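You operate a simulated robot arm through the tools that you are given. There is no shell and no other tool.

You are at the controls of a simulated robot arm. One attempt, no reset.

TASK
Stop the recording, shut the bench logger down and pull the grey lead.
Fine: stop first, or the rows are lost; teal knob, logger switch and yellow block switch off; put the lead on the dune bench without strain. Dry hands.
Where things are to end (x, y in the base frame): grey lead within 0.06 m of [0.35, 0.04].

The check looks at the end state, three seconds after you hand in, the way a careful person would. Anything else that was tipped, shoved, dropped, spilled or broken makes it a failure.

THE ROBOT
A 7-joint arm with a two-finger parallel gripper, fixed in place. Base frame: the origin is at the foot of the arm, x ahead of it, y to its left, z up; the work surface is at about z = 0.76. Lengths are in m, angles in degrees, forces in N, time in s.
With the tool pointing down near the work surface it reaches from about 0.3 to 0.7 m from the base axis. Its first joint turns from -66.0 to 66.0 degrees. Payload 1.57 kg.
The tool frame sits at the grasp point between the pads (the TCP): z along the fingers, y along the line on which they close. The tips reach 0.03 m beyond it. The gripper opens to 0.11 m. The fingers are 0.024 m wide and 0.012 m thick; the gripper's body (0.048 by 0.112 m) begins 0.078 m behind the TCP.
Orientation is told as [roll, pitch, yaw] about the base's x, y, z axes, in that order, counted from this pose: with the fingers straight down and closing along the base's y, the tool's x points along the base's -x, its y along +y and its z along -z.

THE INTERFACE
- The arm moves only by the tool arm_command. Its argument "series" is one flat list of numbers, 6 for each row, row after row: the shift along the base's x, y, z in cm, then the turn, a rotation vector about the base's x, y, z in degrees. In form: [x, y, z, ax, ay, az, x, y, z, ax, ay, az, ...]. A call has 1 to 20 rows; each row shifts and turns the commanded pose from where the row before left it. "gripper" is the gripper command, from -1 (shut) to 1 (fully open), values between in proportion, set as the call begins (left out, the last holds). A row lasts 0.2 s, in which the tool goes at most 0.05 m and 8.6 degrees; a call with a longer step from one row to the next is refused whole, and so is a gripper value outside its range. A pose out of reach is approached as far as the arm can. The call stops where the force on the tool passes 40 N (or 10 N more than at its start, if that is more) or the arm is blocked; 0.2 s more then pass. The fingers move at their own pace (about 0.108 m/s each) and stop on an object; they squeeze with about 31 N. The grip force told is the motor's: it shows also when the fingers shut on nothing. Time passes only in rows, and 0.2 s behind the last, so rows that do not move let the fingers close. The reply holds the time, the measured pose of the TCP, the force on the tool along the base axes, the opening and the grip force, in the units named above and with some noise, with the torque about the TCP (base axes, N m) and any sound that the robot's microphone picked up.
- Cameras (640 x 400 px; columns grow to the right, rows downward): "scene" is fixed at [0.1288, -0.3787, 1.3908]; the picture's right is [0.98, -0.22, 0.00], its down [-0.15, -0.67, -0.73] and it looks along [0.16, 0.71, -0.68] (base axes); focal length 356 px, centre (320, 200). "wrist" rides on the gripper at [0.07, 0.016, -0.141] in the tool frame; the picture's right is [-0.23, 0.97, 0.00], its down [-0.86, -0.20, -0.48] and it looks along [-0.47, -0.11, 0.88] (tool axes); focal length 222 px, centre (320, 200). There is no depth. A picture from a camera that has moved, and an enlarged one, comes with that camera's place and axes in the base frame and with its lens.
- get_image(camera): a new picture of that camera. It takes no simulated time.
- close_up(camera, box): a new picture of the part [left, top, right, bottom] of that camera's present view, enlarged. It takes no simulated time.
- close_job(): hands the job in; it is judged then, once.

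Nothing tells you positions but the pictures and the camera data. Unless the task says otherwise, let go and move clear before handing in.

The tools are called after "Request:" as a command line: name --argument value ..., lists and objects as JSON in quotes. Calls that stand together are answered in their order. arm_command: Moves the arm, as the interface text tells. Its arguments: {"type":"object","properties":{"series":{"type":"array"},"gripper":{"type":"number"}},"required":["series"]} The other tools are called the same way: get_image (camera) takes a picture; close_up (camera, box) takes an enlarged picture of a part of a camera's view; close_job () hands the job in.

At the start:

```text
clock: 0.0
tcp_pos: [0.4715, 0.0351, 1.0976]
tool_rot: [0.0, 0.0, 0.0]
force: [-0.8, 0.4, -0.6]
ft_torque: [0.0, 0.03, -0.01]
finger_gap: 0.1102
grasp_force: 0.1
```

scene: 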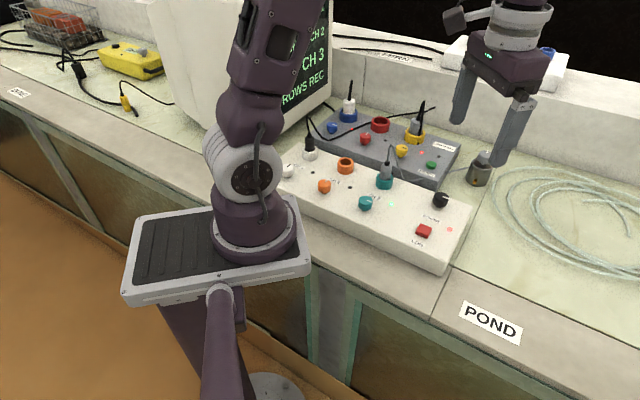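
wrist: 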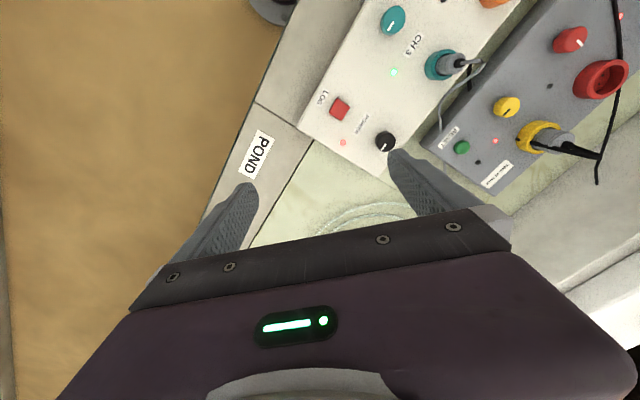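

I see a white logger box with a red LOG button, a black knob, teal/orange/white knobs and sockets, a grey second unit behind it, and a screen showing rows. Before moving I'll look closer at everything.

Request:
close_up --camera "scene" --box '[270, 80, 510, 280]'

Request:
close_up --camera "scene" --box '[0, 0, 200, 130]'

Request:
close_up --camera "scene" --box '[340, 130, 480, 260]'

Request:
close_up --camera "scene" --box '[270, 0, 350, 110]'

Request:
close_up --camera "wrist" --box '[290, 0, 640, 200]'

Request:
close_up --camera "scene" --box '[320, 0, 640, 200]'

```text
2.00 times, centred on (390, 180) of scene
camera zoom: at [0.1288, -0.3787, 1.3908], right [0.98, -0.22, 0.0], down [-0.15, -0.67, -0.73], along [0.16, 0.71, -0.68], focal length 713 px, centre (180, 240)
```

zoom: 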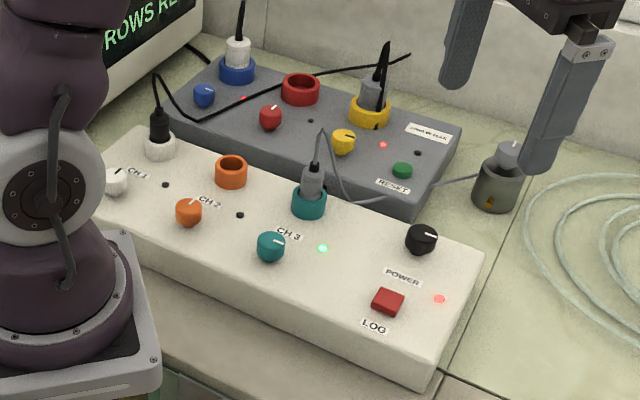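

```text
3.08 times, centred on (100, 65) of scene
camera zoom: at [0.1288, -0.3787, 1.3908], right [0.98, -0.22, 0.0], down [-0.15, -0.67, -0.73], along [0.16, 0.71, -0.68], focal length 1097 px, centre (997, 615)
```

zoom: 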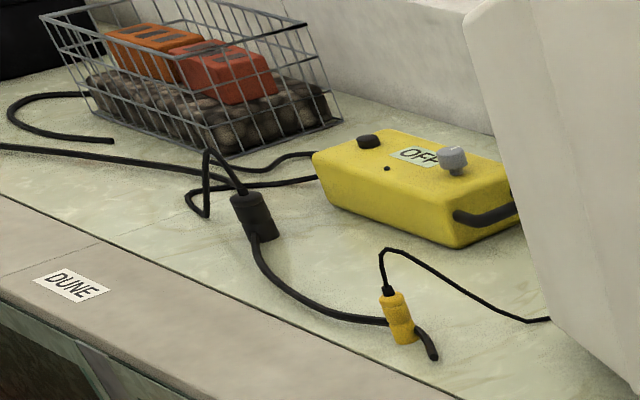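

```text
3.08 times, centred on (410, 195) of scene
camera zoom: at [0.1288, -0.3787, 1.3908], right [0.98, -0.22, 0.0], down [-0.15, -0.67, -0.73], along [0.16, 0.71, -0.68], focal length 1097 px, centre (43, 215)
```

zoom: 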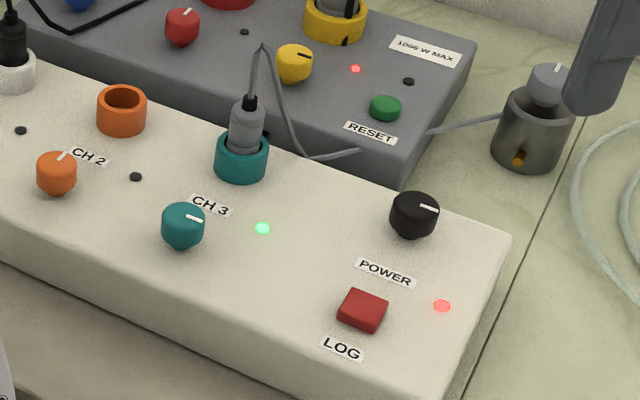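

```text
3.64 times, centred on (310, 55) of scene
camera zoom: at [0.1288, -0.3787, 1.3908], right [0.98, -0.22, 0.0], down [-0.15, -0.67, -0.73], along [0.16, 0.71, -0.68], focal length 1296 px, centre (356, 727)
```

zoom: 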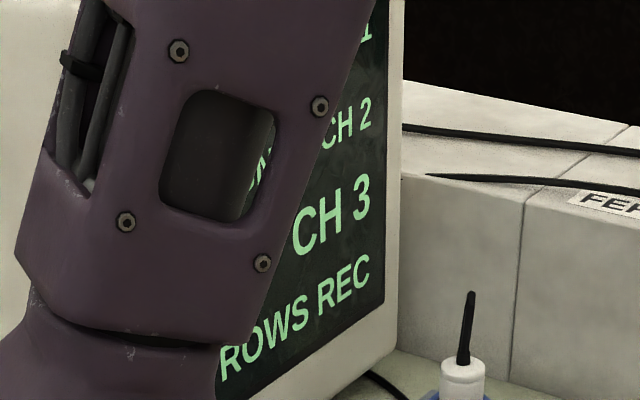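

```text
1.83 times, centred on (465, 100) of wrist
camera zoom: at [0.4031, 0.0515, 1.2395], right [0.23, 0.97, 0.0], down [0.86, -0.2, 0.48], along [0.47, -0.11, -0.88], focal length 406 px, centre (55, 383)
```

zoom: 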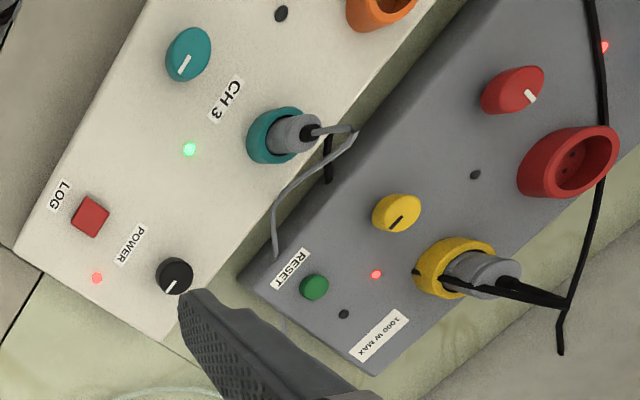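

```text
2.00 times, centred on (480, 100) of scene
camera zoom: at [0.1288, -0.3787, 1.3908], right [0.98, -0.22, 0.0], down [-0.15, -0.67, -0.73], along [0.16, 0.71, -0.68], focal length 713 px, centre (0, 400)
```

zoom: 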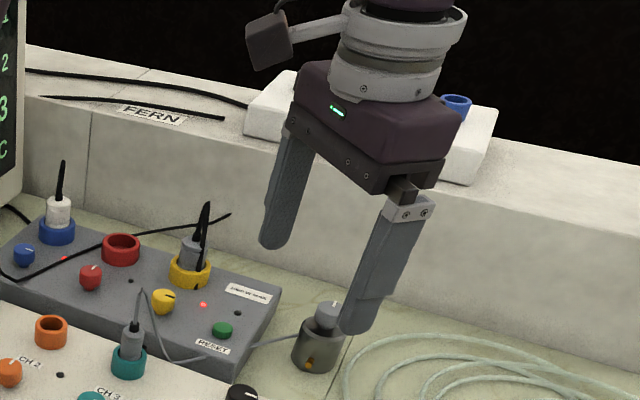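

The white logger (LOG button about [0.458, 0.073, 0.82], black POWER knob about [0.524, 0.140], teal CH3 knob about [0.356, 0.165], teal socket with the grey plug about [0.43, 0.24]) sits at roughly 45° on the bench, with the grey power block behind it. Knobs that are on point along the box and knobs that are off point to the back. I'll shut the gripper and go above the LOG button for a closer look.

Request:
arm_command --series '[-0.4, 1.0, -3.5, 0, 0, 0, -0.4, 1.0, -3.5, 0, 0, 0, -0.3, 0.9, -3.5, 0, 0, 0, -0.3, 0.9, -3.5, 0, 0, 0, 0, 0, 0, 0, 0, 0]' --gripper -1

```text
clock: 1.2
tcp_pos: [0.46, 0.0737, 0.9556]
tool_rot: [0.0, 0.0, -0.1]
force: [-0.1, -0.6, -1.1]
ft_torque: [0.0, -0.01, -0.02]
finger_gap: 0.0
grasp_force: 20.9
```

The closed fingers should now hover about 10 cm above the LOG button. I'll check the alignment with both cameras.

Request:
get_image --camera "wrist"

Request:
get_image --camera "scene"

```text
taken
camera wrist: at [0.3911, 0.0894, 1.0969], right [0.23, 0.97, 0.0], down [0.85, -0.2, 0.48], along [0.47, -0.11, -0.88], focal length 222 px, centre (320, 200)
```

wrist: 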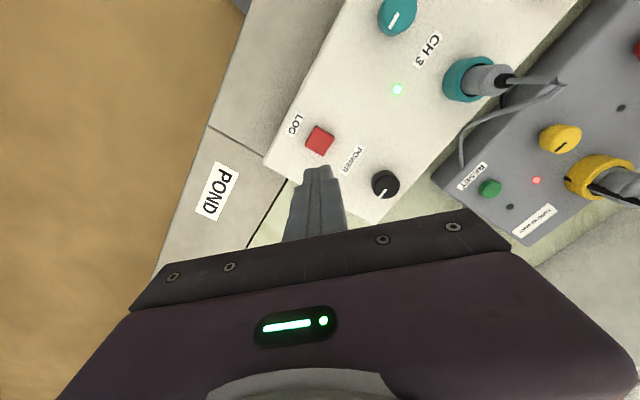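

```text
taken
```

scene: 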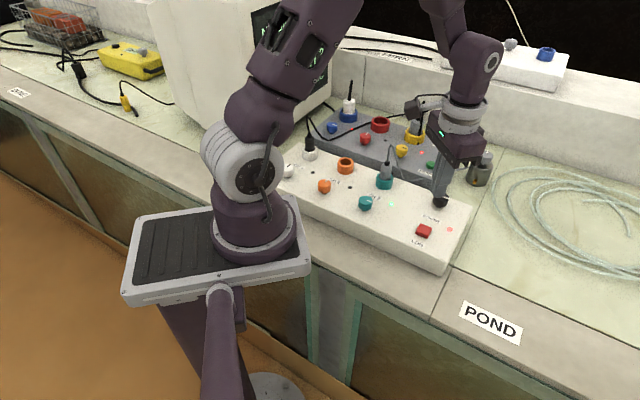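

The button centre comes out at [0.4565, 0.0737], a few mm behind the tips. I'll descend to just above it, then look again.

Request:
arm_command --series '[-0.35, 0, -3.0, 0, 0, 0, 0, 0, -3.0, 0, 0, 0, 0, 0, -2.0, 0, 0, 0, 0, 0, 0, 0, 0, 0]'

Request:
close_up --camera "scene" --box '[230, 0, 350, 110]'

Request:
close_up --camera "scene" --box '[380, 170, 480, 260]'

Request:
close_up --camera "wrist" --box '[220, 80, 420, 220]'

```text
clock: 2.2
tcp_pos: [0.4558, 0.0742, 0.8771]
tool_rot: [0.0, 0.1, 0.0]
force: [0.1, -0.3, -0.3]
ft_torque: [0.01, 0.0, -0.01]
finger_gap: 0.0001
grasp_force: 21.5
```

```text
3.64 times, centred on (290, 55) of scene
camera zoom: at [0.1288, -0.3787, 1.3908], right [0.98, -0.22, 0.0], down [-0.15, -0.67, -0.73], along [0.16, 0.71, -0.68], focal length 1296 px, centre (429, 727)
```

zoom: 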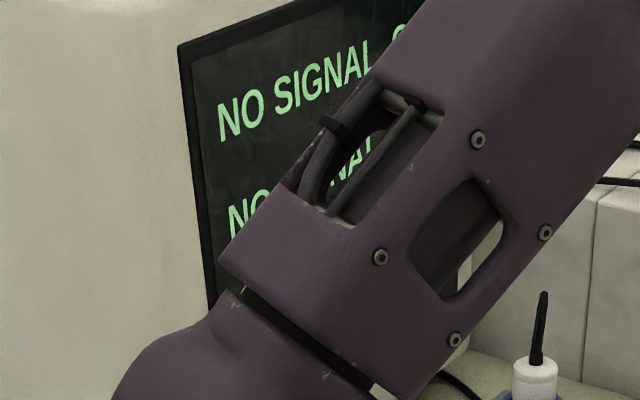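

```text
4.44 times, centred on (430, 215) of scene
camera zoom: at [0.1288, -0.3787, 1.3908], right [0.98, -0.22, 0.0], down [-0.15, -0.67, -0.73], along [0.16, 0.71, -0.68], focal length 1584 px, centre (-169, 133)
```

zoom: 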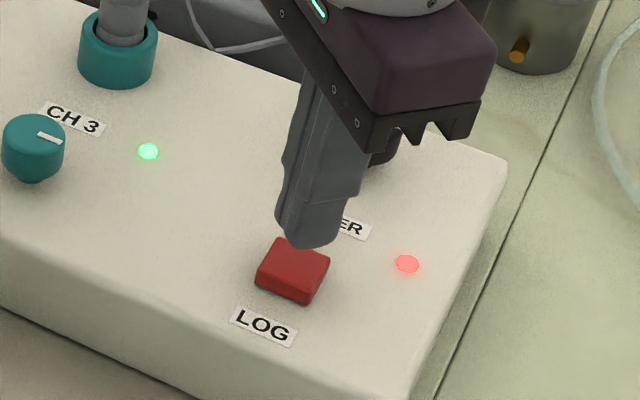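

```text
2.86 times, centred on (320, 150) of wrist
camera zoom: at [0.3865, 0.0895, 1.0182], right [0.23, 0.97, 0.0], down [0.86, -0.2, 0.48], along [0.47, -0.11, -0.88], focal length 635 px, centre (320, 343)
```

zoom: 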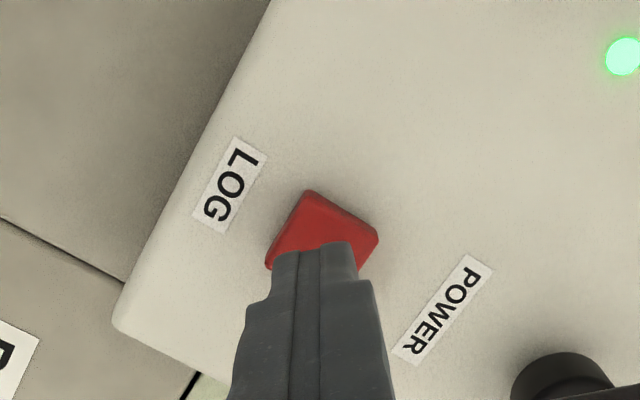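

The tips sit right over the LOG button, about 2.5 cm above it, and both the recording LED and the CH3 LED are lit. I'll press down gently in small steps.

Request:
arm_command --series '[0, 0, -1.0, 0, 0, 0, 0, 0, -0.9, 0, 0, 0, 0, 0, -0.3, 0, 0, 0, 0, 0, -0.2, 0, 0, 0, 0, 0, -0.2, 0, 0, 0]'

```text
clock: 3.4
tcp_pos: [0.4539, 0.0737, 0.8525]
tool_rot: [0.1, 0.1, -0.1]
force: [-1.0, -1.1, 2.1]
ft_torque: [-0.05, 0.0, 0.0]
finger_gap: 0.0
grasp_force: 21.8
heard: click
```

A click sounded with light contact. I'll check whether the recording LED and the screen changed.

Request:
close_up --camera "scene" --box '[380, 170, 480, 260]'

Request:
close_up --camera "scene" --box '[230, 0, 350, 110]'

```text
4.44 times, centred on (430, 215) of scene
camera zoom: at [0.1287, -0.3788, 1.3908], right [0.98, -0.22, 0.0], down [-0.15, -0.67, -0.73], along [0.16, 0.71, -0.68], focal length 1584 px, centre (-169, 133)
```

zoom: 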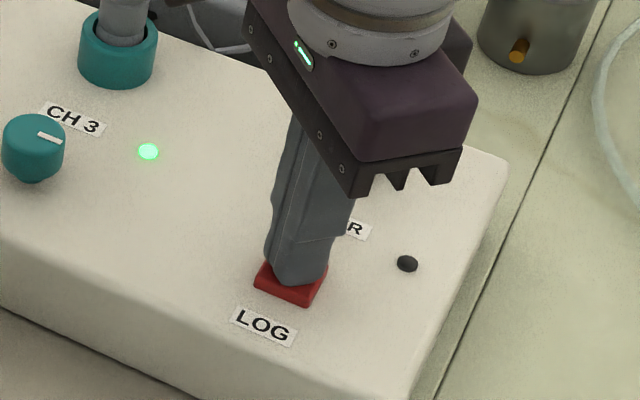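

```text
3.64 times, centred on (290, 55) of scene
camera zoom: at [0.1287, -0.3788, 1.3908], right [0.98, -0.22, 0.0], down [-0.15, -0.67, -0.73], along [0.16, 0.71, -0.68], focal length 1296 px, centre (429, 727)
```

zoom: 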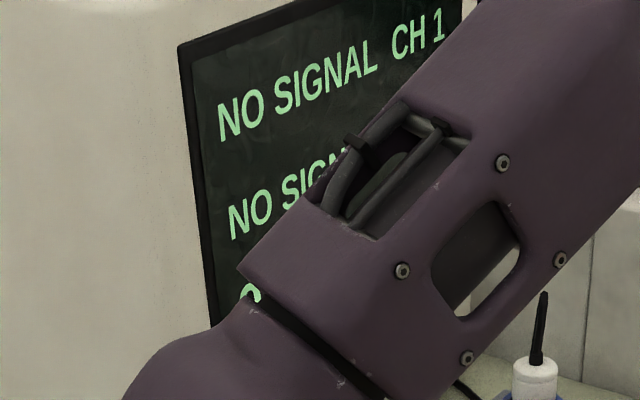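

The record LED is dark, so recording has stopped. I'll lift straight up and confirm it stays that way.

Request:
arm_command --series '[0, 0, 1.0, 0, 0, 0, 0, 0, 3.0, 0, 0, 0, 0, 0, 4.0, 0, 0, 0, 0, 0, 4.0, 0, 0, 0, 0, 0, 4.0, 0, 0, 0, 0, 0, 0, 0, 0, 0]'

Request:
get_image --camera "scene"

Request:
close_up --camera "scene" --box '[340, 130, 480, 260]'

Request:
close_up --camera "scene" --box '[230, 0, 350, 110]'

Request:
get_image --camera "wrist"

```text
clock: 4.8
tcp_pos: [0.4544, 0.0719, 1.0139]
tool_rot: [0.0, 0.0, 0.0]
force: [0.4, -0.3, 0.1]
ft_torque: [0.01, -0.03, 0.0]
finger_gap: 0.0
grasp_force: 21.4
```

```text
taken
```

scene: 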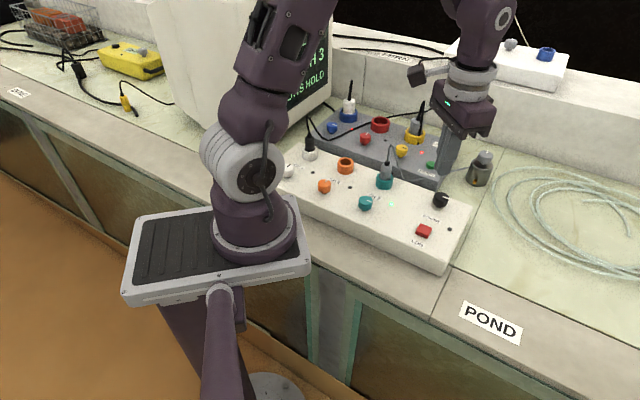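

```text
3.08 times, centred on (410, 195) of scene
camera zoom: at [0.1288, -0.3787, 1.3908], right [0.98, -0.22, 0.0], down [-0.15, -0.67, -0.73], along [0.16, 0.71, -0.68], focal length 1097 px, centre (43, 215)
```

zoom: 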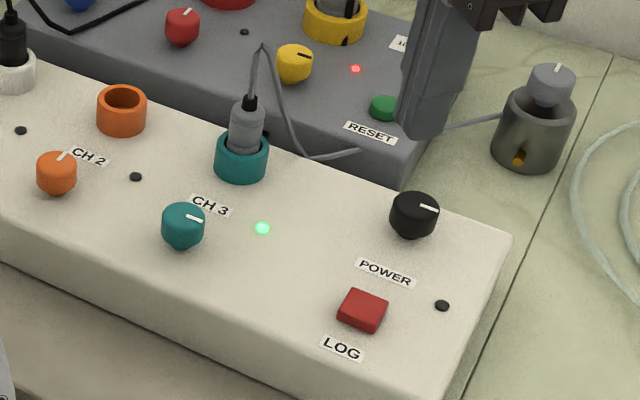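

```text
3.64 times, centred on (290, 55) of scene
camera zoom: at [0.1288, -0.3787, 1.3908], right [0.98, -0.22, 0.0], down [-0.15, -0.67, -0.73], along [0.16, 0.71, -0.68], focal length 1296 px, centre (429, 727)
```

zoom: 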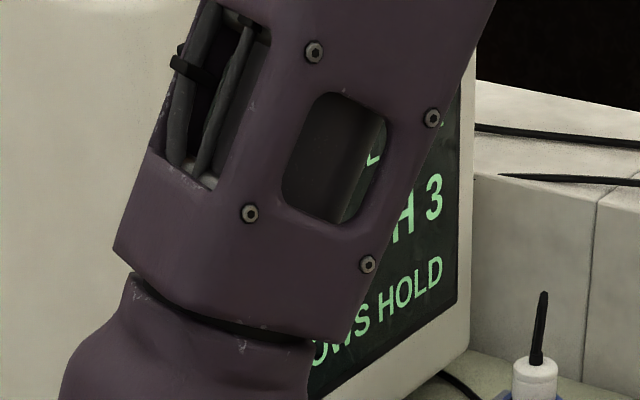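

```text
taken
camera wrist: at [0.3854, 0.0876, 1.1543], right [0.23, 0.97, 0.0], down [0.86, -0.2, 0.48], along [0.47, -0.11, -0.88], focal length 222 px, centre (320, 200)
```

wrist: 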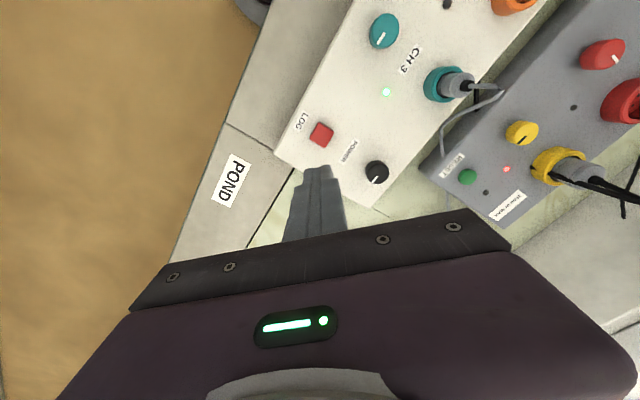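

Recording is stopped: the LED is dark and the screen reads "ROWS HOLD". Next is the teal CH3 knob at about [0.356, 0.165]; I'll go above it turned -45° and with the gripper part-open.

Request:
arm_command --series '[-1.64, 1.55, -0.7, 0, 0, -7.5, -1.64, 1.55, -0.7, 0, 0, -7.5, -1.64, 1.55, -0.7, 0, 0, -7.5, -1.64, 1.55, -0.7, 0, 0, -7.5, -1.64, 1.55, -0.7, 0, 0, -7.5, -1.64, 1.55, -0.7, 0, 0, -7.5, 0, 0, 0, 0, 0, 0]' --gripper 0.1

Request:
get_image --camera "wrist"

Request:
get_image --camera "scene"

```text
clock: 6.4
tcp_pos: [0.3558, 0.1662, 0.9698]
tool_rot: [0.0, -0.1, -45.1]
force: [0.4, 0.9, 0.0]
ft_torque: [-0.03, -0.02, -0.02]
finger_gap: 0.0603
grasp_force: 0.0
```

```text
taken
camera wrist: at [0.319, 0.2269, 1.1108], right [0.85, 0.53, 0.0], down [0.46, -0.75, 0.48], along [0.25, -0.41, -0.88], focal length 222 px, centre (320, 200)
```

wrist: 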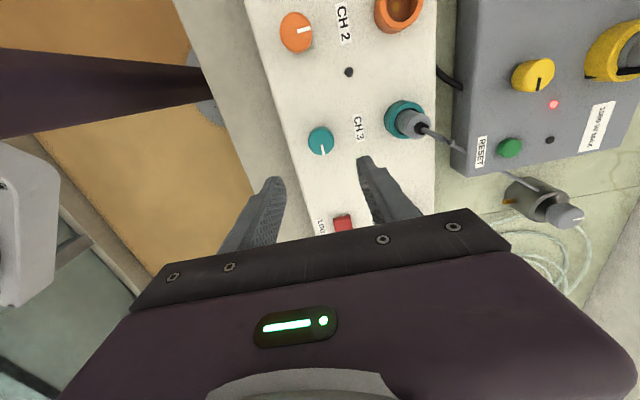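

```text
taken
```

scene: 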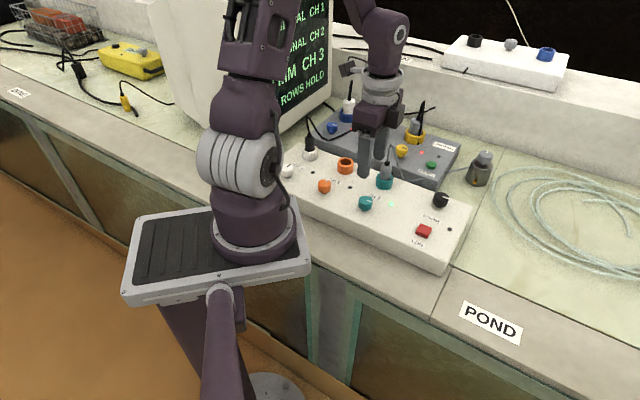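

The tool is above the teal knob with fingers front and back. I'll zoom to refine its centre.

Request:
close_up --camera "wrist" --box '[240, 80, 480, 230]'

Request:
close_up --camera "scene" --box '[330, 130, 420, 220]'

Request:
close_up --camera "scene" --box '[240, 0, 350, 110]'

Request:
close_up --camera "wrist" --box '[420, 100, 640, 240]'

```text
2.67 times, centred on (360, 155) of wrist
camera zoom: at [0.319, 0.2269, 1.1108], right [0.85, 0.53, 0.0], down [0.46, -0.75, 0.48], along [0.25, -0.41, -0.88], focal length 592 px, centre (213, 320)
```

zoom: 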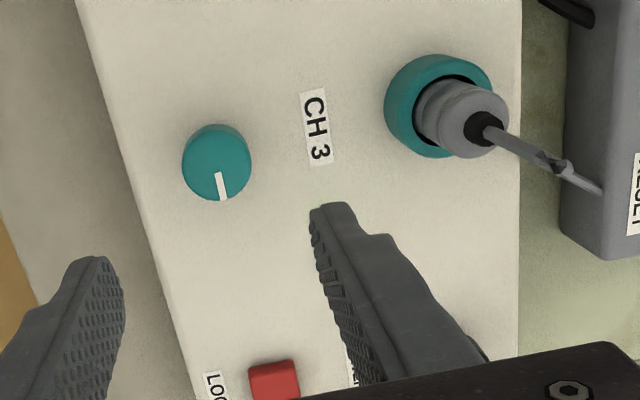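

```text
4.44 times, centred on (375, 175) of scene
camera zoom: at [0.1288, -0.3787, 1.3908], right [0.98, -0.22, 0.0], down [-0.15, -0.67, -0.73], along [0.16, 0.71, -0.68], focal length 1584 px, centre (76, 311)
```

zoom: 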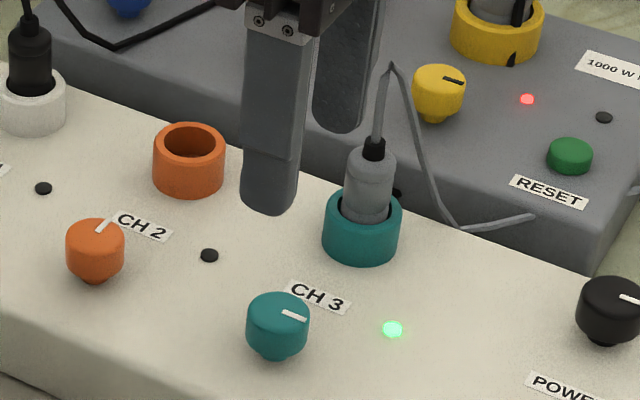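

```text
3.64 times, centred on (295, 55) of scene
camera zoom: at [0.1288, -0.3787, 1.3908], right [0.98, -0.22, 0.0], down [-0.15, -0.67, -0.73], along [0.16, 0.71, -0.68], focal length 1296 px, centre (411, 727)
```

zoom: 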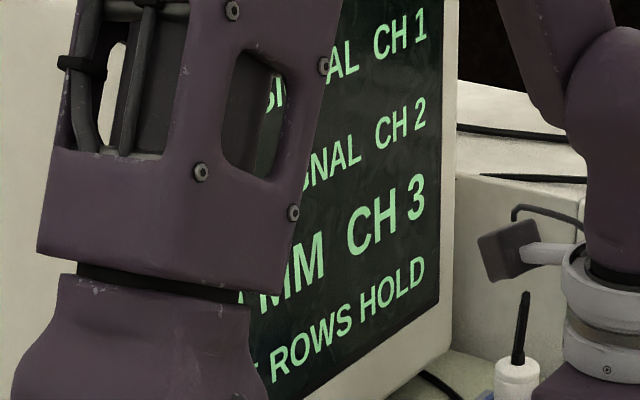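

```text
2.86 times, centred on (530, 170) of wrist
camera zoom: at [0.319, 0.2269, 1.1108], right [0.85, 0.53, 0.0], down [0.46, -0.75, 0.48], along [0.25, -0.41, -0.88], focal length 635 px, centre (-280, 286)
```

zoom: 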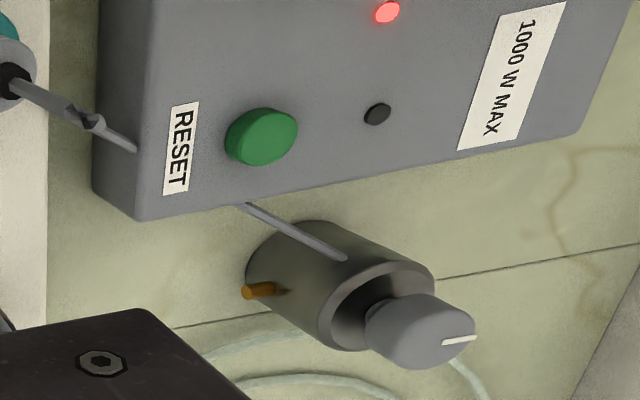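

The knob cap centre comes out at about [0.356, 0.170] with its top near z 0.847. I'll shift over it and descend to just above to check alignment.

Request:
arm_command --series '[0, 0.4, -2.5, 0, 0, 0, 0, 0, -2.5, 0, 0, 0, 0, 0, -1.7, 0, 0, 0, 0, 0, 0, 0, 0, 0]'

Request:
close_up --camera "wrist" --box '[240, 100, 440, 230]'

Request:
close_up --camera "scene" --box '[320, 150, 410, 220]'

```text
clock: 7.4
tcp_pos: [0.3556, 0.1681, 0.9018]
tool_rot: [0.0, 0.0, -45.0]
force: [-0.7, 0.7, 0.0]
ft_torque: [0.02, 0.0, 0.03]
finger_gap: 0.0604
grasp_force: 0.1
```

```text
3.08 times, centred on (340, 165) of wrist
camera zoom: at [0.3196, 0.2291, 1.0433], right [0.85, 0.53, 0.0], down [0.46, -0.75, 0.48], along [0.25, -0.41, -0.88], focal length 684 px, centre (258, 308)
```

zoom: 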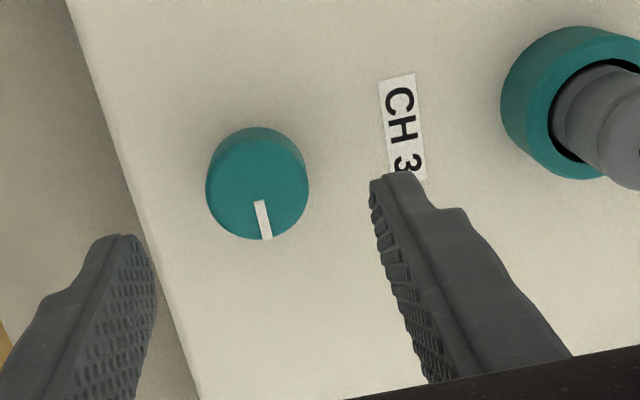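

```text
5.71 times, centred on (365, 185) of scene
camera zoom: at [0.1288, -0.3787, 1.3908], right [0.98, -0.22, 0.0], down [-0.15, -0.67, -0.73], along [0.16, 0.71, -0.68], focal length 2037 px, centre (63, 286)
```

zoom: 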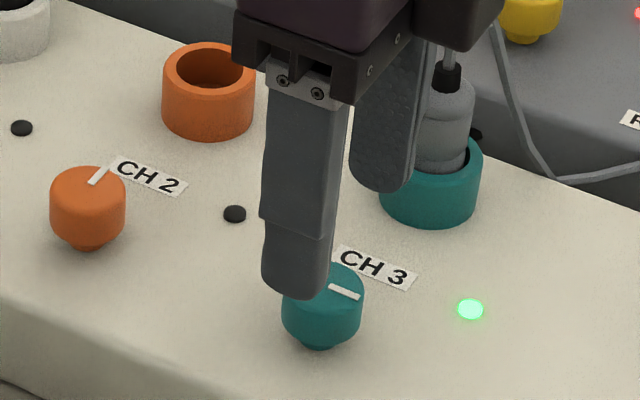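

The knob centre refines to [0.3555, 0.171], diameter about 31 mm. I'll descend so the pads surround the cap, then close on it.

Request:
arm_command --series '[0, 0.25, -2.0, 0, 0, 0, 0, 0, -1.8, 0, 0, 0, 0, 0, -1.0, 0, 0, 0, 0, 0, 0, 0, 0, 0]'

Request:
close_up --camera "wrist" --box '[240, 100, 440, 230]'

Request:
close_up --camera "scene" --box '[320, 150, 410, 220]'

```text
clock: 8.4
tcp_pos: [0.3569, 0.173, 0.856]
tool_rot: [0.0, 0.0, -44.9]
force: [-0.2, 0.4, 0.0]
ft_torque: [-0.01, 0.0, 0.02]
finger_gap: 0.0607
grasp_force: 0.1
```

```text
3.08 times, centred on (340, 165) of wrist
camera zoom: at [0.3199, 0.2328, 0.9964], right [0.85, 0.53, 0.0], down [0.46, -0.75, 0.48], along [0.25, -0.41, -0.88], focal length 684 px, centre (258, 308)
```

zoom: 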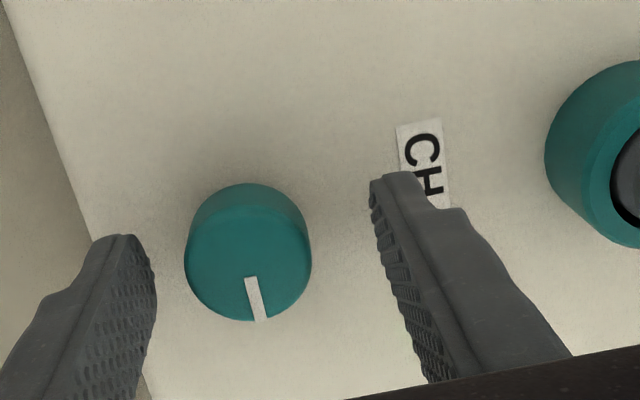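

```text
5.71 times, centred on (365, 185) of scene
camera zoom: at [0.1288, -0.3787, 1.3908], right [0.98, -0.22, 0.0], down [-0.15, -0.67, -0.73], along [0.16, 0.71, -0.68], focal length 2037 px, centre (63, 286)
```

zoom: 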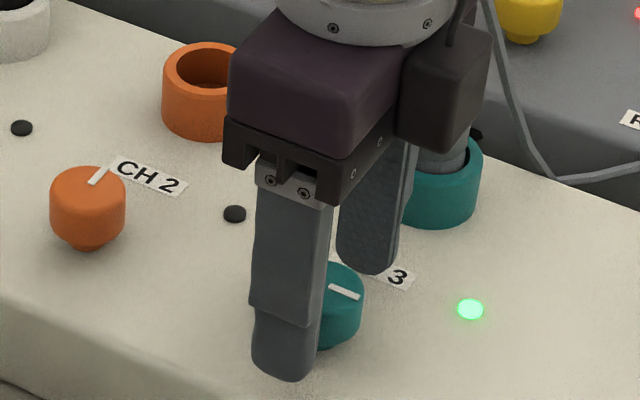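

The knob sits about 2.5 mm toward the front finger, so I'll shift back by that much before closing. I'll also check the full scene for clearance around the grey plug.

Request:
get_image --camera "scene"

Request:
arm_command --series '[-0.2, -0.15, -0.2, 0, 0, 0, 0, 0, 0, 0, 0, 0]'

Request:
arm_command --series '[0, 0, 0, 0, 0, 0, 0, 0, 0, 0, 0, 0, 0, 0, 0, 0, 0, 0]' --gripper -1

Request:
close_up --camera "wrist" --box '[240, 100, 440, 230]'

Request:
close_up --camera "scene" --box '[320, 130, 430, 220]'

```text
taken
```

scene: 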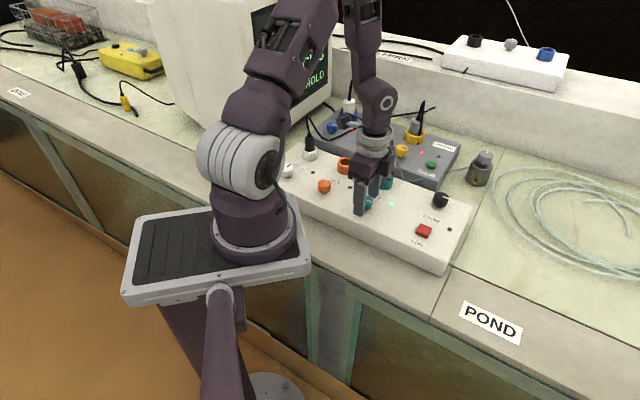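

```text
clock: 9.0
tcp_pos: [0.3545, 0.1704, 0.8546]
tool_rot: [0.0, 0.0, -45.0]
force: [-0.7, 0.0, 0.3]
ft_torque: [-0.01, -0.01, 0.01]
finger_gap: 0.0603
grasp_force: 0.1
```

```text
clock: 9.8
tcp_pos: [0.3555, 0.1722, 0.8544]
tool_rot: [0.0, 0.1, -44.9]
force: [0.2, -0.5, -0.7]
ft_torque: [0.0, -0.09, 0.0]
finger_gap: 0.0319
grasp_force: 40.4
```

```text
3.08 times, centred on (340, 165) of wrist
camera zoom: at [0.3178, 0.2312, 0.9949], right [0.85, 0.53, 0.0], down [0.46, -0.75, 0.48], along [0.25, -0.41, -0.88], focal length 684 px, centre (258, 308)
```

zoom: 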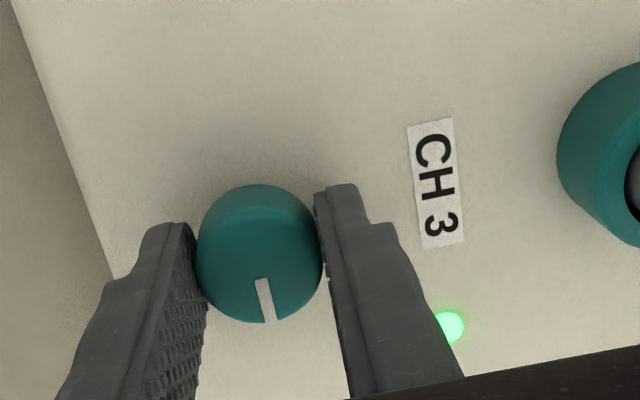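

```text
4.44 times, centred on (375, 175) of scene
camera zoom: at [0.1288, -0.3787, 1.3908], right [0.98, -0.22, 0.0], down [-0.15, -0.67, -0.73], along [0.16, 0.71, -0.68], focal length 1584 px, centre (76, 311)
```

zoom: 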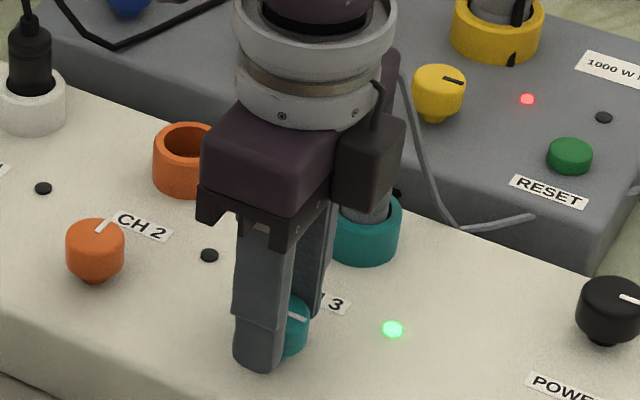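

The cap is gripped cleanly (gap 32 mm) and nothing has moved. Now I'll turn it counter-clockwise by 90° from "on" (along the box) to "off" (to the back).

Request:
arm_command --series '[0, 0, 0, 0, 0, 7.5, 0, 0, 0, 0, 0, 7.5, 0, 0, 0, 0, 0, 7.5, 0, 0, 0, 0, 0, 7.5, 0, 0, 0, 0, 0, 7.5, 0, 0, 0, 0, 0, 7.5, 0, 0, 0, 0, 0, 0]'

Request:
close_up --camera "wrist" --box '[220, 80, 460, 230]'

Request:
close_up --camera "scene" --box '[320, 130, 430, 220]'

```text
clock: 11.4
tcp_pos: [0.3567, 0.1718, 0.8533]
tool_rot: [0.0, 0.0, 0.0]
force: [7.5, -18.0, 30.0]
ft_torque: [-0.45, -0.21, -0.03]
finger_gap: 0.0314
grasp_force: 40.2
```

```text
2.67 times, centred on (340, 155) of wrist
camera zoom: at [0.2856, 0.1866, 0.9946], right [0.23, 0.97, 0.0], down [0.85, -0.2, 0.48], along [0.47, -0.11, -0.88], focal length 592 px, centre (267, 320)
```

zoom: 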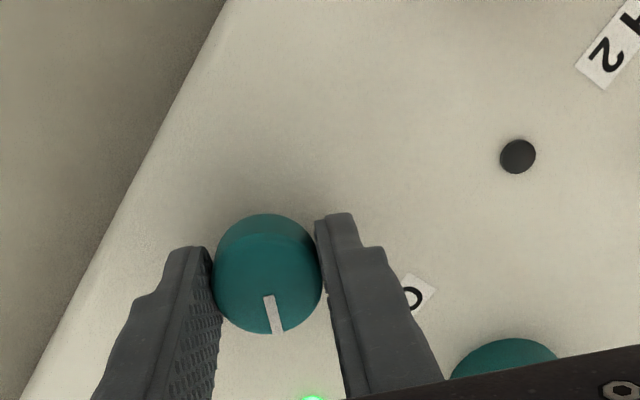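

```text
4.44 times, centred on (375, 175) of scene
camera zoom: at [0.1286, -0.3793, 1.3907], right [0.98, -0.22, 0.0], down [-0.15, -0.67, -0.73], along [0.16, 0.71, -0.68], focal length 1584 px, centre (76, 311)
```

zoom: 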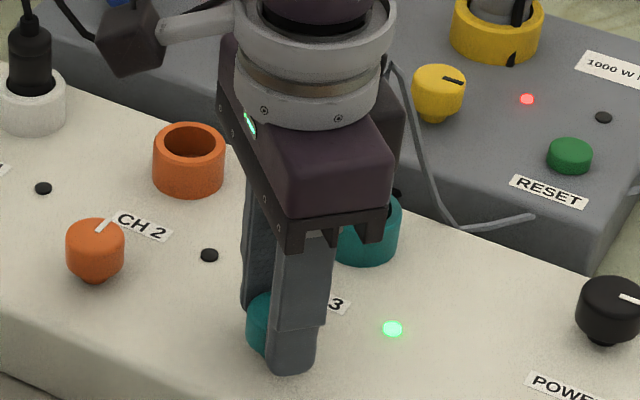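

The knob has turned 45° with the pads, but the force has built up to about 35 N (pushing the tool up and sideways), so I'm slightly off-axis. I'll ease the commanded position a millimetre in the direction of the force.

Request:
arm_command --series '[0.03, -0.06, 0.1, 0, 0, 0, 0, 0, 0, 0, 0, 0]'

```text
clock: 12.0
tcp_pos: [0.3546, 0.1721, 0.8529]
tool_rot: [0.0, 0.1, 0.0]
force: [11.0, -12.3, -22.6]
ft_torque: [-0.13, -0.89, 0.01]
finger_gap: 0.0317
grasp_force: 39.8
```

The contact is very stiff (about 50 N/mm), so I'll make a finer correction.

Request:
arm_command --series '[0.04, -0.08, -0.045, 0, 0, 0, 0, 0, 0, 0, 0, 0]'

```text
clock: 12.6
tcp_pos: [0.3545, 0.1702, 0.8536]
tool_rot: [0.2, 0.0, 0.1]
force: [6.9, -0.4, -15.8]
ft_torque: [0.04, 0.51, 0.01]
finger_gap: 0.0316
grasp_force: 40.3
```

Forces are coming down. I'll trim a little more and continue turning in short pieces while watching the force.

Request:
arm_command --series '[0.06, 0, -0.03, 0, 0, 0, 0, 0, 0, 0, 0, 7.5, 0, 0, 0, 0, 0, 7.5, 0, 0, 0, 0, 0, 0]'

```text
clock: 13.6
tcp_pos: [0.355, 0.1713, 0.8523]
tool_rot: [0.1, 0.0, 15.2]
force: [-12.2, 8.5, 29.2]
ft_torque: [0.2, 0.27, 0.01]
finger_gap: 0.0319
grasp_force: 40.4
```

Forces rise again as the wrist turns (small tracking offsets against a rigid knob). I'll open the fingers to release the stress and see where the knob stays.

Request:
arm_command --series '[0, 0, 0, 0, 0, 0, 0, 0, 0, 0, 0, 0]' --gripper -0.1

Request:
close_up --camera "wrist" --box '[220, 80, 460, 230]'

Request:
close_up --camera "scene" --box '[320, 130, 430, 220]'

```text
clock: 14.2
tcp_pos: [0.3557, 0.17, 0.8527]
tool_rot: [0.0, 0.0, 15.0]
force: [0.0, 0.7, -0.6]
ft_torque: [-0.02, 0.0, 0.01]
finger_gap: 0.0496
grasp_force: 0.0
```

```text
2.67 times, centred on (340, 155) of wrist
camera zoom: at [0.2849, 0.1672, 0.9939], right [-0.03, 1.0, 0.0], down [0.88, 0.03, 0.48], along [0.48, 0.02, -0.88], focal length 592 px, centre (267, 320)
```

zoom: 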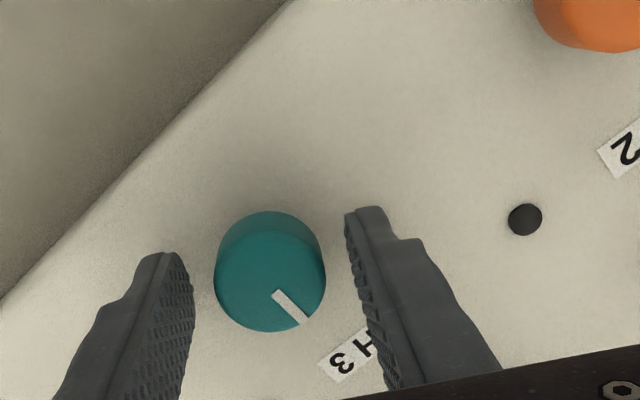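

```text
4.44 times, centred on (375, 175) of scene
camera zoom: at [0.1288, -0.3787, 1.3908], right [0.98, -0.22, 0.0], down [-0.15, -0.67, -0.73], along [0.16, 0.71, -0.68], focal length 1584 px, centre (76, 311)
```

zoom: 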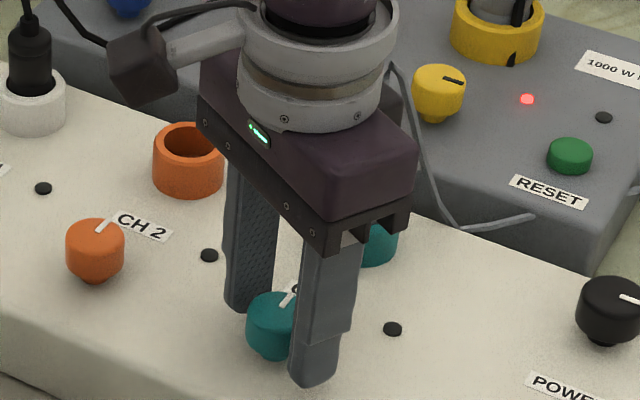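

The knob snapped to off: its pointer now faces the back like the others that are off, and the CH3 LED is dark. I'll lift clear and go over the black POWER knob at about [0.524, 0.140].

Request:
arm_command --series '[0, 0, 2.0, 0, 0, 0, 0, 0, 4.0, 0, 0, 0, 0, 0, 5.0, 0, 0, 0, 2.1, -0.375, 0, 0, 0, -7.5, 2.1, -0.375, 0, 0, 0, -7.5, 2.1, -0.375, 0, 0, 0, -7.5, 2.1, -0.375, 0, 0, 0, -7.5, 2.1, -0.375, 0, 0, 0, -7.5, 2.1, -0.375, 0, 0, 0, -7.5, 2.1, -0.375, 0, 0, 0, -7.5, 2.1, -0.375, 0, 0, 0, -7.5, 0, 0, 0, 0, 0, 0]' --gripper 0.1

Request:
get_image --camera "scene"

Request:
get_image --camera "wrist"

Request:
close_up --camera "scene" --box '[340, 130, 480, 260]'

Request:
close_up --camera "wrist" --box '[220, 80, 460, 230]'

```text
clock: 16.8
tcp_pos: [0.5228, 0.1416, 0.9638]
tool_rot: [0.0, 0.1, -45.1]
force: [0.4, 0.0, -0.1]
ft_torque: [-0.01, -0.01, 0.01]
finger_gap: 0.0606
grasp_force: 0.0
```

```text
taken
```

scene: 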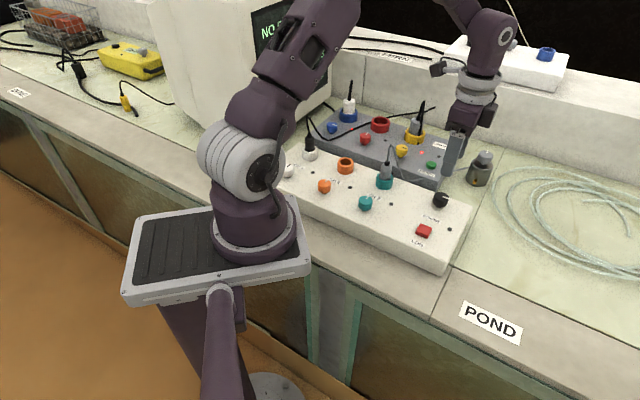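

```text
taken
camera wrist: at [0.4865, 0.2006, 1.106], right [0.85, 0.53, 0.0], down [0.46, -0.75, 0.48], along [0.25, -0.41, -0.88], focal length 222 px, centre (320, 200)
```

wrist: 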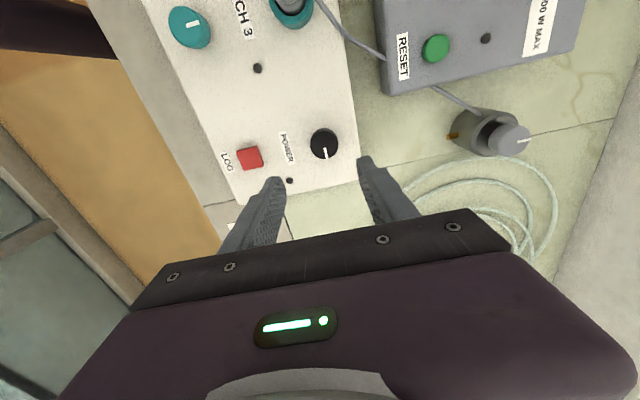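

```text
3.08 times, centred on (410, 195) of scene
camera zoom: at [0.1288, -0.3787, 1.3908], right [0.98, -0.22, 0.0], down [-0.15, -0.67, -0.73], along [0.16, 0.71, -0.68], focal length 1097 px, centre (43, 215)
```

zoom: 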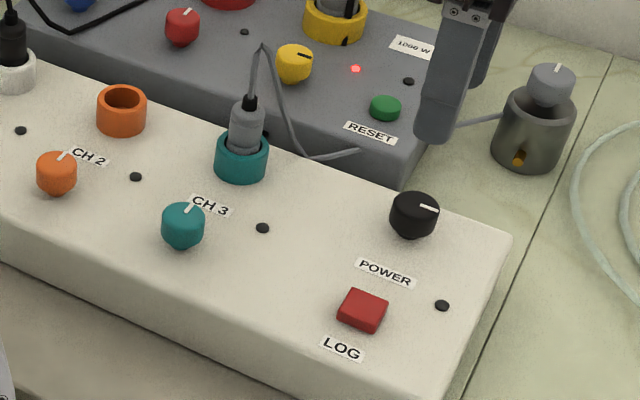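

```text
2.67 times, centred on (340, 155) of wrist
camera zoom: at [0.4865, 0.2006, 1.106], right [0.85, 0.53, 0.0], down [0.46, -0.75, 0.48], along [0.25, -0.41, -0.88], focal length 592 px, centre (267, 320)
```

zoom: 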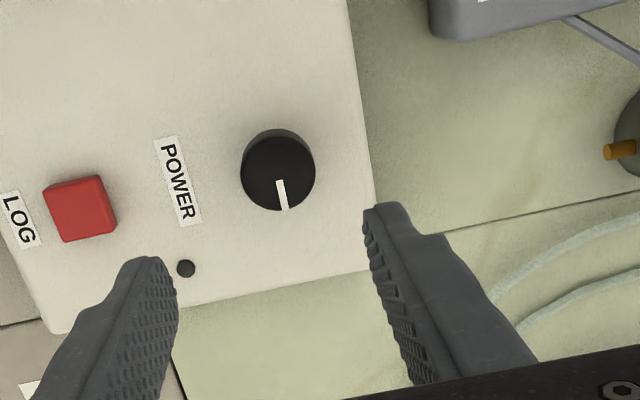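

The teal knob is off and nothing else has shifted. The black POWER knob centre is at about [0.527, 0.144]; I'll shift over it and descend partway to check.

Request:
arm_command --series '[0.3, 0.3, -2.5, 0, 0, 0, 0, 0, -2.5, 0, 0, 0, 0, 0, -1.0, 0, 0, 0, 0, 0, 0, 0, 0, 0]'

Request:
close_up --camera "wrist" --box '[240, 100, 440, 230]'

Request:
close_up --camera "scene" --box '[390, 130, 500, 220]'

```text
clock: 17.8
tcp_pos: [0.5256, 0.1429, 0.904]
tool_rot: [0.0, -0.1, -45.0]
force: [0.2, -0.6, 0.6]
ft_torque: [0.0, -0.01, 0.0]
finger_gap: 0.0605
grasp_force: 0.1
```

```text
3.08 times, centred on (340, 165) of wrist
camera zoom: at [0.4881, 0.203, 1.0454], right [0.85, 0.53, 0.0], down [0.46, -0.75, 0.48], along [0.25, -0.41, -0.88], focal length 684 px, centre (258, 308)
```

zoom: 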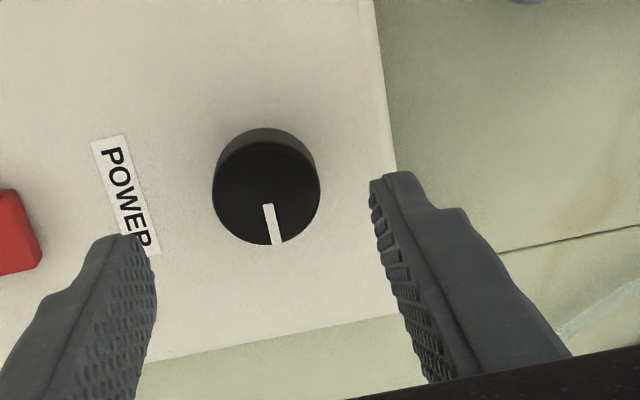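

```text
4.44 times, centred on (445, 175) of scene
camera zoom: at [0.1288, -0.3787, 1.3908], right [0.98, -0.22, 0.0], down [-0.15, -0.67, -0.73], along [0.16, 0.71, -0.68], focal length 1584 px, centre (-236, 311)
```

zoom: 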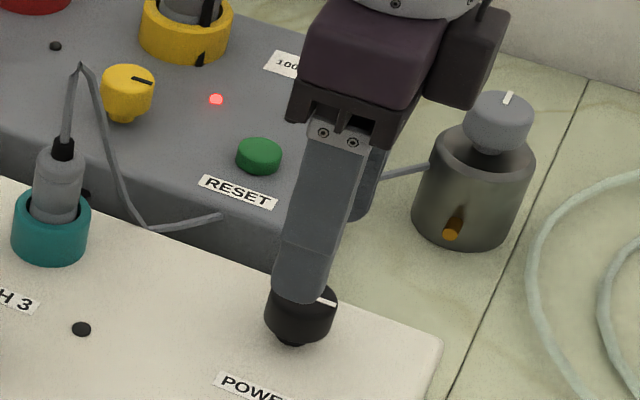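

The knob is about 2 mm to the back of the tool axis. I'll shift slightly and go down around the cap.

Request:
arm_command --series '[0.05, 0.15, -2.0, 0, 0, 0, 0, 0, -1.9, 0, 0, 0, 0, 0, -1.0, 0, 0, 0, 0, 0, 0, 0, 0, 0]'

Request:
close_up --camera "wrist" --box '[240, 100, 440, 230]'

Request:
close_up --camera "scene" --box '[390, 130, 500, 220]'

```text
clock: 18.8
tcp_pos: [0.5278, 0.1436, 0.8557]
tool_rot: [0.0, 0.1, -45.0]
force: [-0.3, 0.6, -0.5]
ft_torque: [0.01, 0.01, 0.0]
finger_gap: 0.0604
grasp_force: 0.2
```

```text
3.08 times, centred on (340, 165) of wrist
camera zoom: at [0.4896, 0.2043, 0.9965], right [0.85, 0.53, 0.0], down [0.46, -0.75, 0.48], along [0.25, -0.41, -0.88], focal length 684 px, centre (258, 308)
```

zoom: 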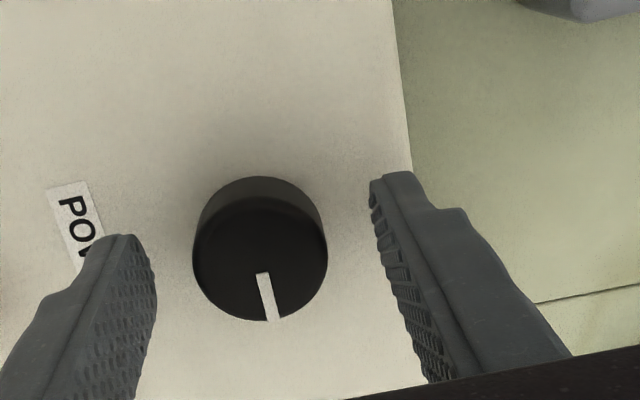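

```text
4.44 times, centred on (445, 175) of scene
camera zoom: at [0.1288, -0.3787, 1.3908], right [0.98, -0.22, 0.0], down [-0.15, -0.67, -0.73], along [0.16, 0.71, -0.68], focal length 1584 px, centre (-236, 311)
```

zoom: 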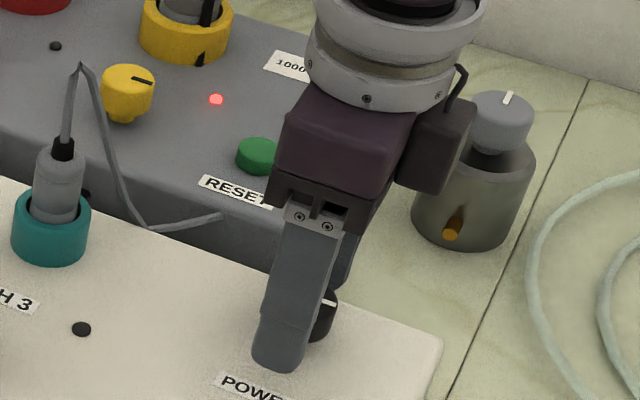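

The fingers straddle the cap evenly; I'll shift 2.5 mm along the box to line up with the knob axis, then close.

Request:
arm_command --series '[-0.18, 0.18, -0.1, 0, 0, 0, 0, 0, 0, 0, 0, 0]'

Request:
arm_command --series '[0, 0, 0, 0, 0, 0, 0, 0, 0, 0, 0, 0, 0, 0, 0, 0, 0, 0]' --gripper -1

Request:
close_up --camera "wrist" --box '[240, 100, 440, 230]'

```text
clock: 19.4
tcp_pos: [0.5245, 0.146, 0.8543]
tool_rot: [-0.1, 0.0, -45.0]
force: [0.2, -0.7, 1.0]
ft_torque: [0.0, 0.0, -0.01]
finger_gap: 0.0604
grasp_force: 0.2
```

```text
clock: 20.2
tcp_pos: [0.5256, 0.1454, 0.8538]
tool_rot: [0.0, 0.0, -45.0]
force: [4.0, 5.3, -3.6]
ft_torque: [-0.25, 0.11, 0.0]
finger_gap: 0.034
grasp_force: 41.9
```

```text
3.08 times, centred on (340, 165) of wrist
camera zoom: at [0.4881, 0.2064, 0.9956], right [0.85, 0.53, 0.0], down [0.46, -0.75, 0.48], along [0.25, -0.41, -0.88], focal length 684 px, centre (258, 308)
```

zoom: 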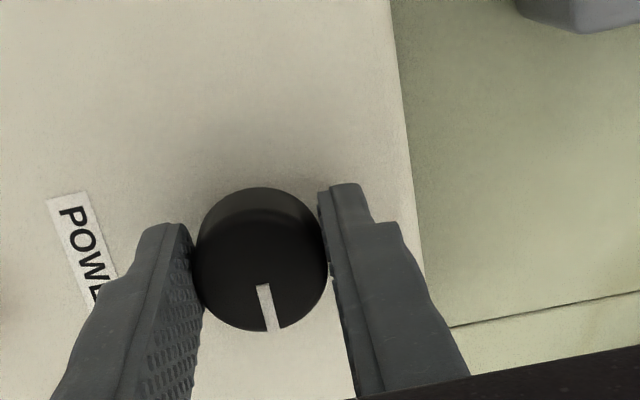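

The POWER knob is held with only small forces. I'll turn it counter-clockwise by 30° first and check the force.

Request:
arm_command --series '[0.01, 0.01, 0, 0, 0, 7.5, 0, 0, 0, 0, 0, 7.5, 0, 0, 0, 0, 0, 7.5, 0, 0, 0, 0, 0, 7.5]'

```text
clock: 21.2
tcp_pos: [0.5241, 0.1459, 0.8544]
tool_rot: [0.1, 0.0, -14.9]
force: [-7.7, -6.8, 27.6]
ft_torque: [0.17, 0.04, -0.02]
finger_gap: 0.0337
grasp_force: 41.8
```

The upward force is building again, so I'll trim z by half a millimetre and continue.

Request:
arm_command --series '[-0.02, -0.02, 0.05, 0, 0, 0, 0, 0, 0, 0, 0, 7.5, 0, 0, 0, 0, 0, 7.5]'

```text
clock: 22.0
tcp_pos: [0.5245, 0.1449, 0.8537]
tool_rot: [0.0, 0.0, 0.1]
force: [-6.6, -16.7, 23.6]
ft_torque: [-0.15, -0.3, -0.03]
finger_gap: 0.0336
grasp_force: 40.9
```

Request:
arm_command --series '[-0.02, -0.04, 0.045, 0, 0, 0, 0, 0, 0, 0, 0, 7.5, 0, 0, 0, 0, 0, 7.5]'

```text
clock: 22.8
tcp_pos: [0.525, 0.1435, 0.8546]
tool_rot: [-0.2, 0.1, 15.0]
force: [-3.1, -25.1, 17.5]
ft_torque: [-0.12, -0.37, -0.04]
finger_gap: 0.0337
grasp_force: 41.2
```

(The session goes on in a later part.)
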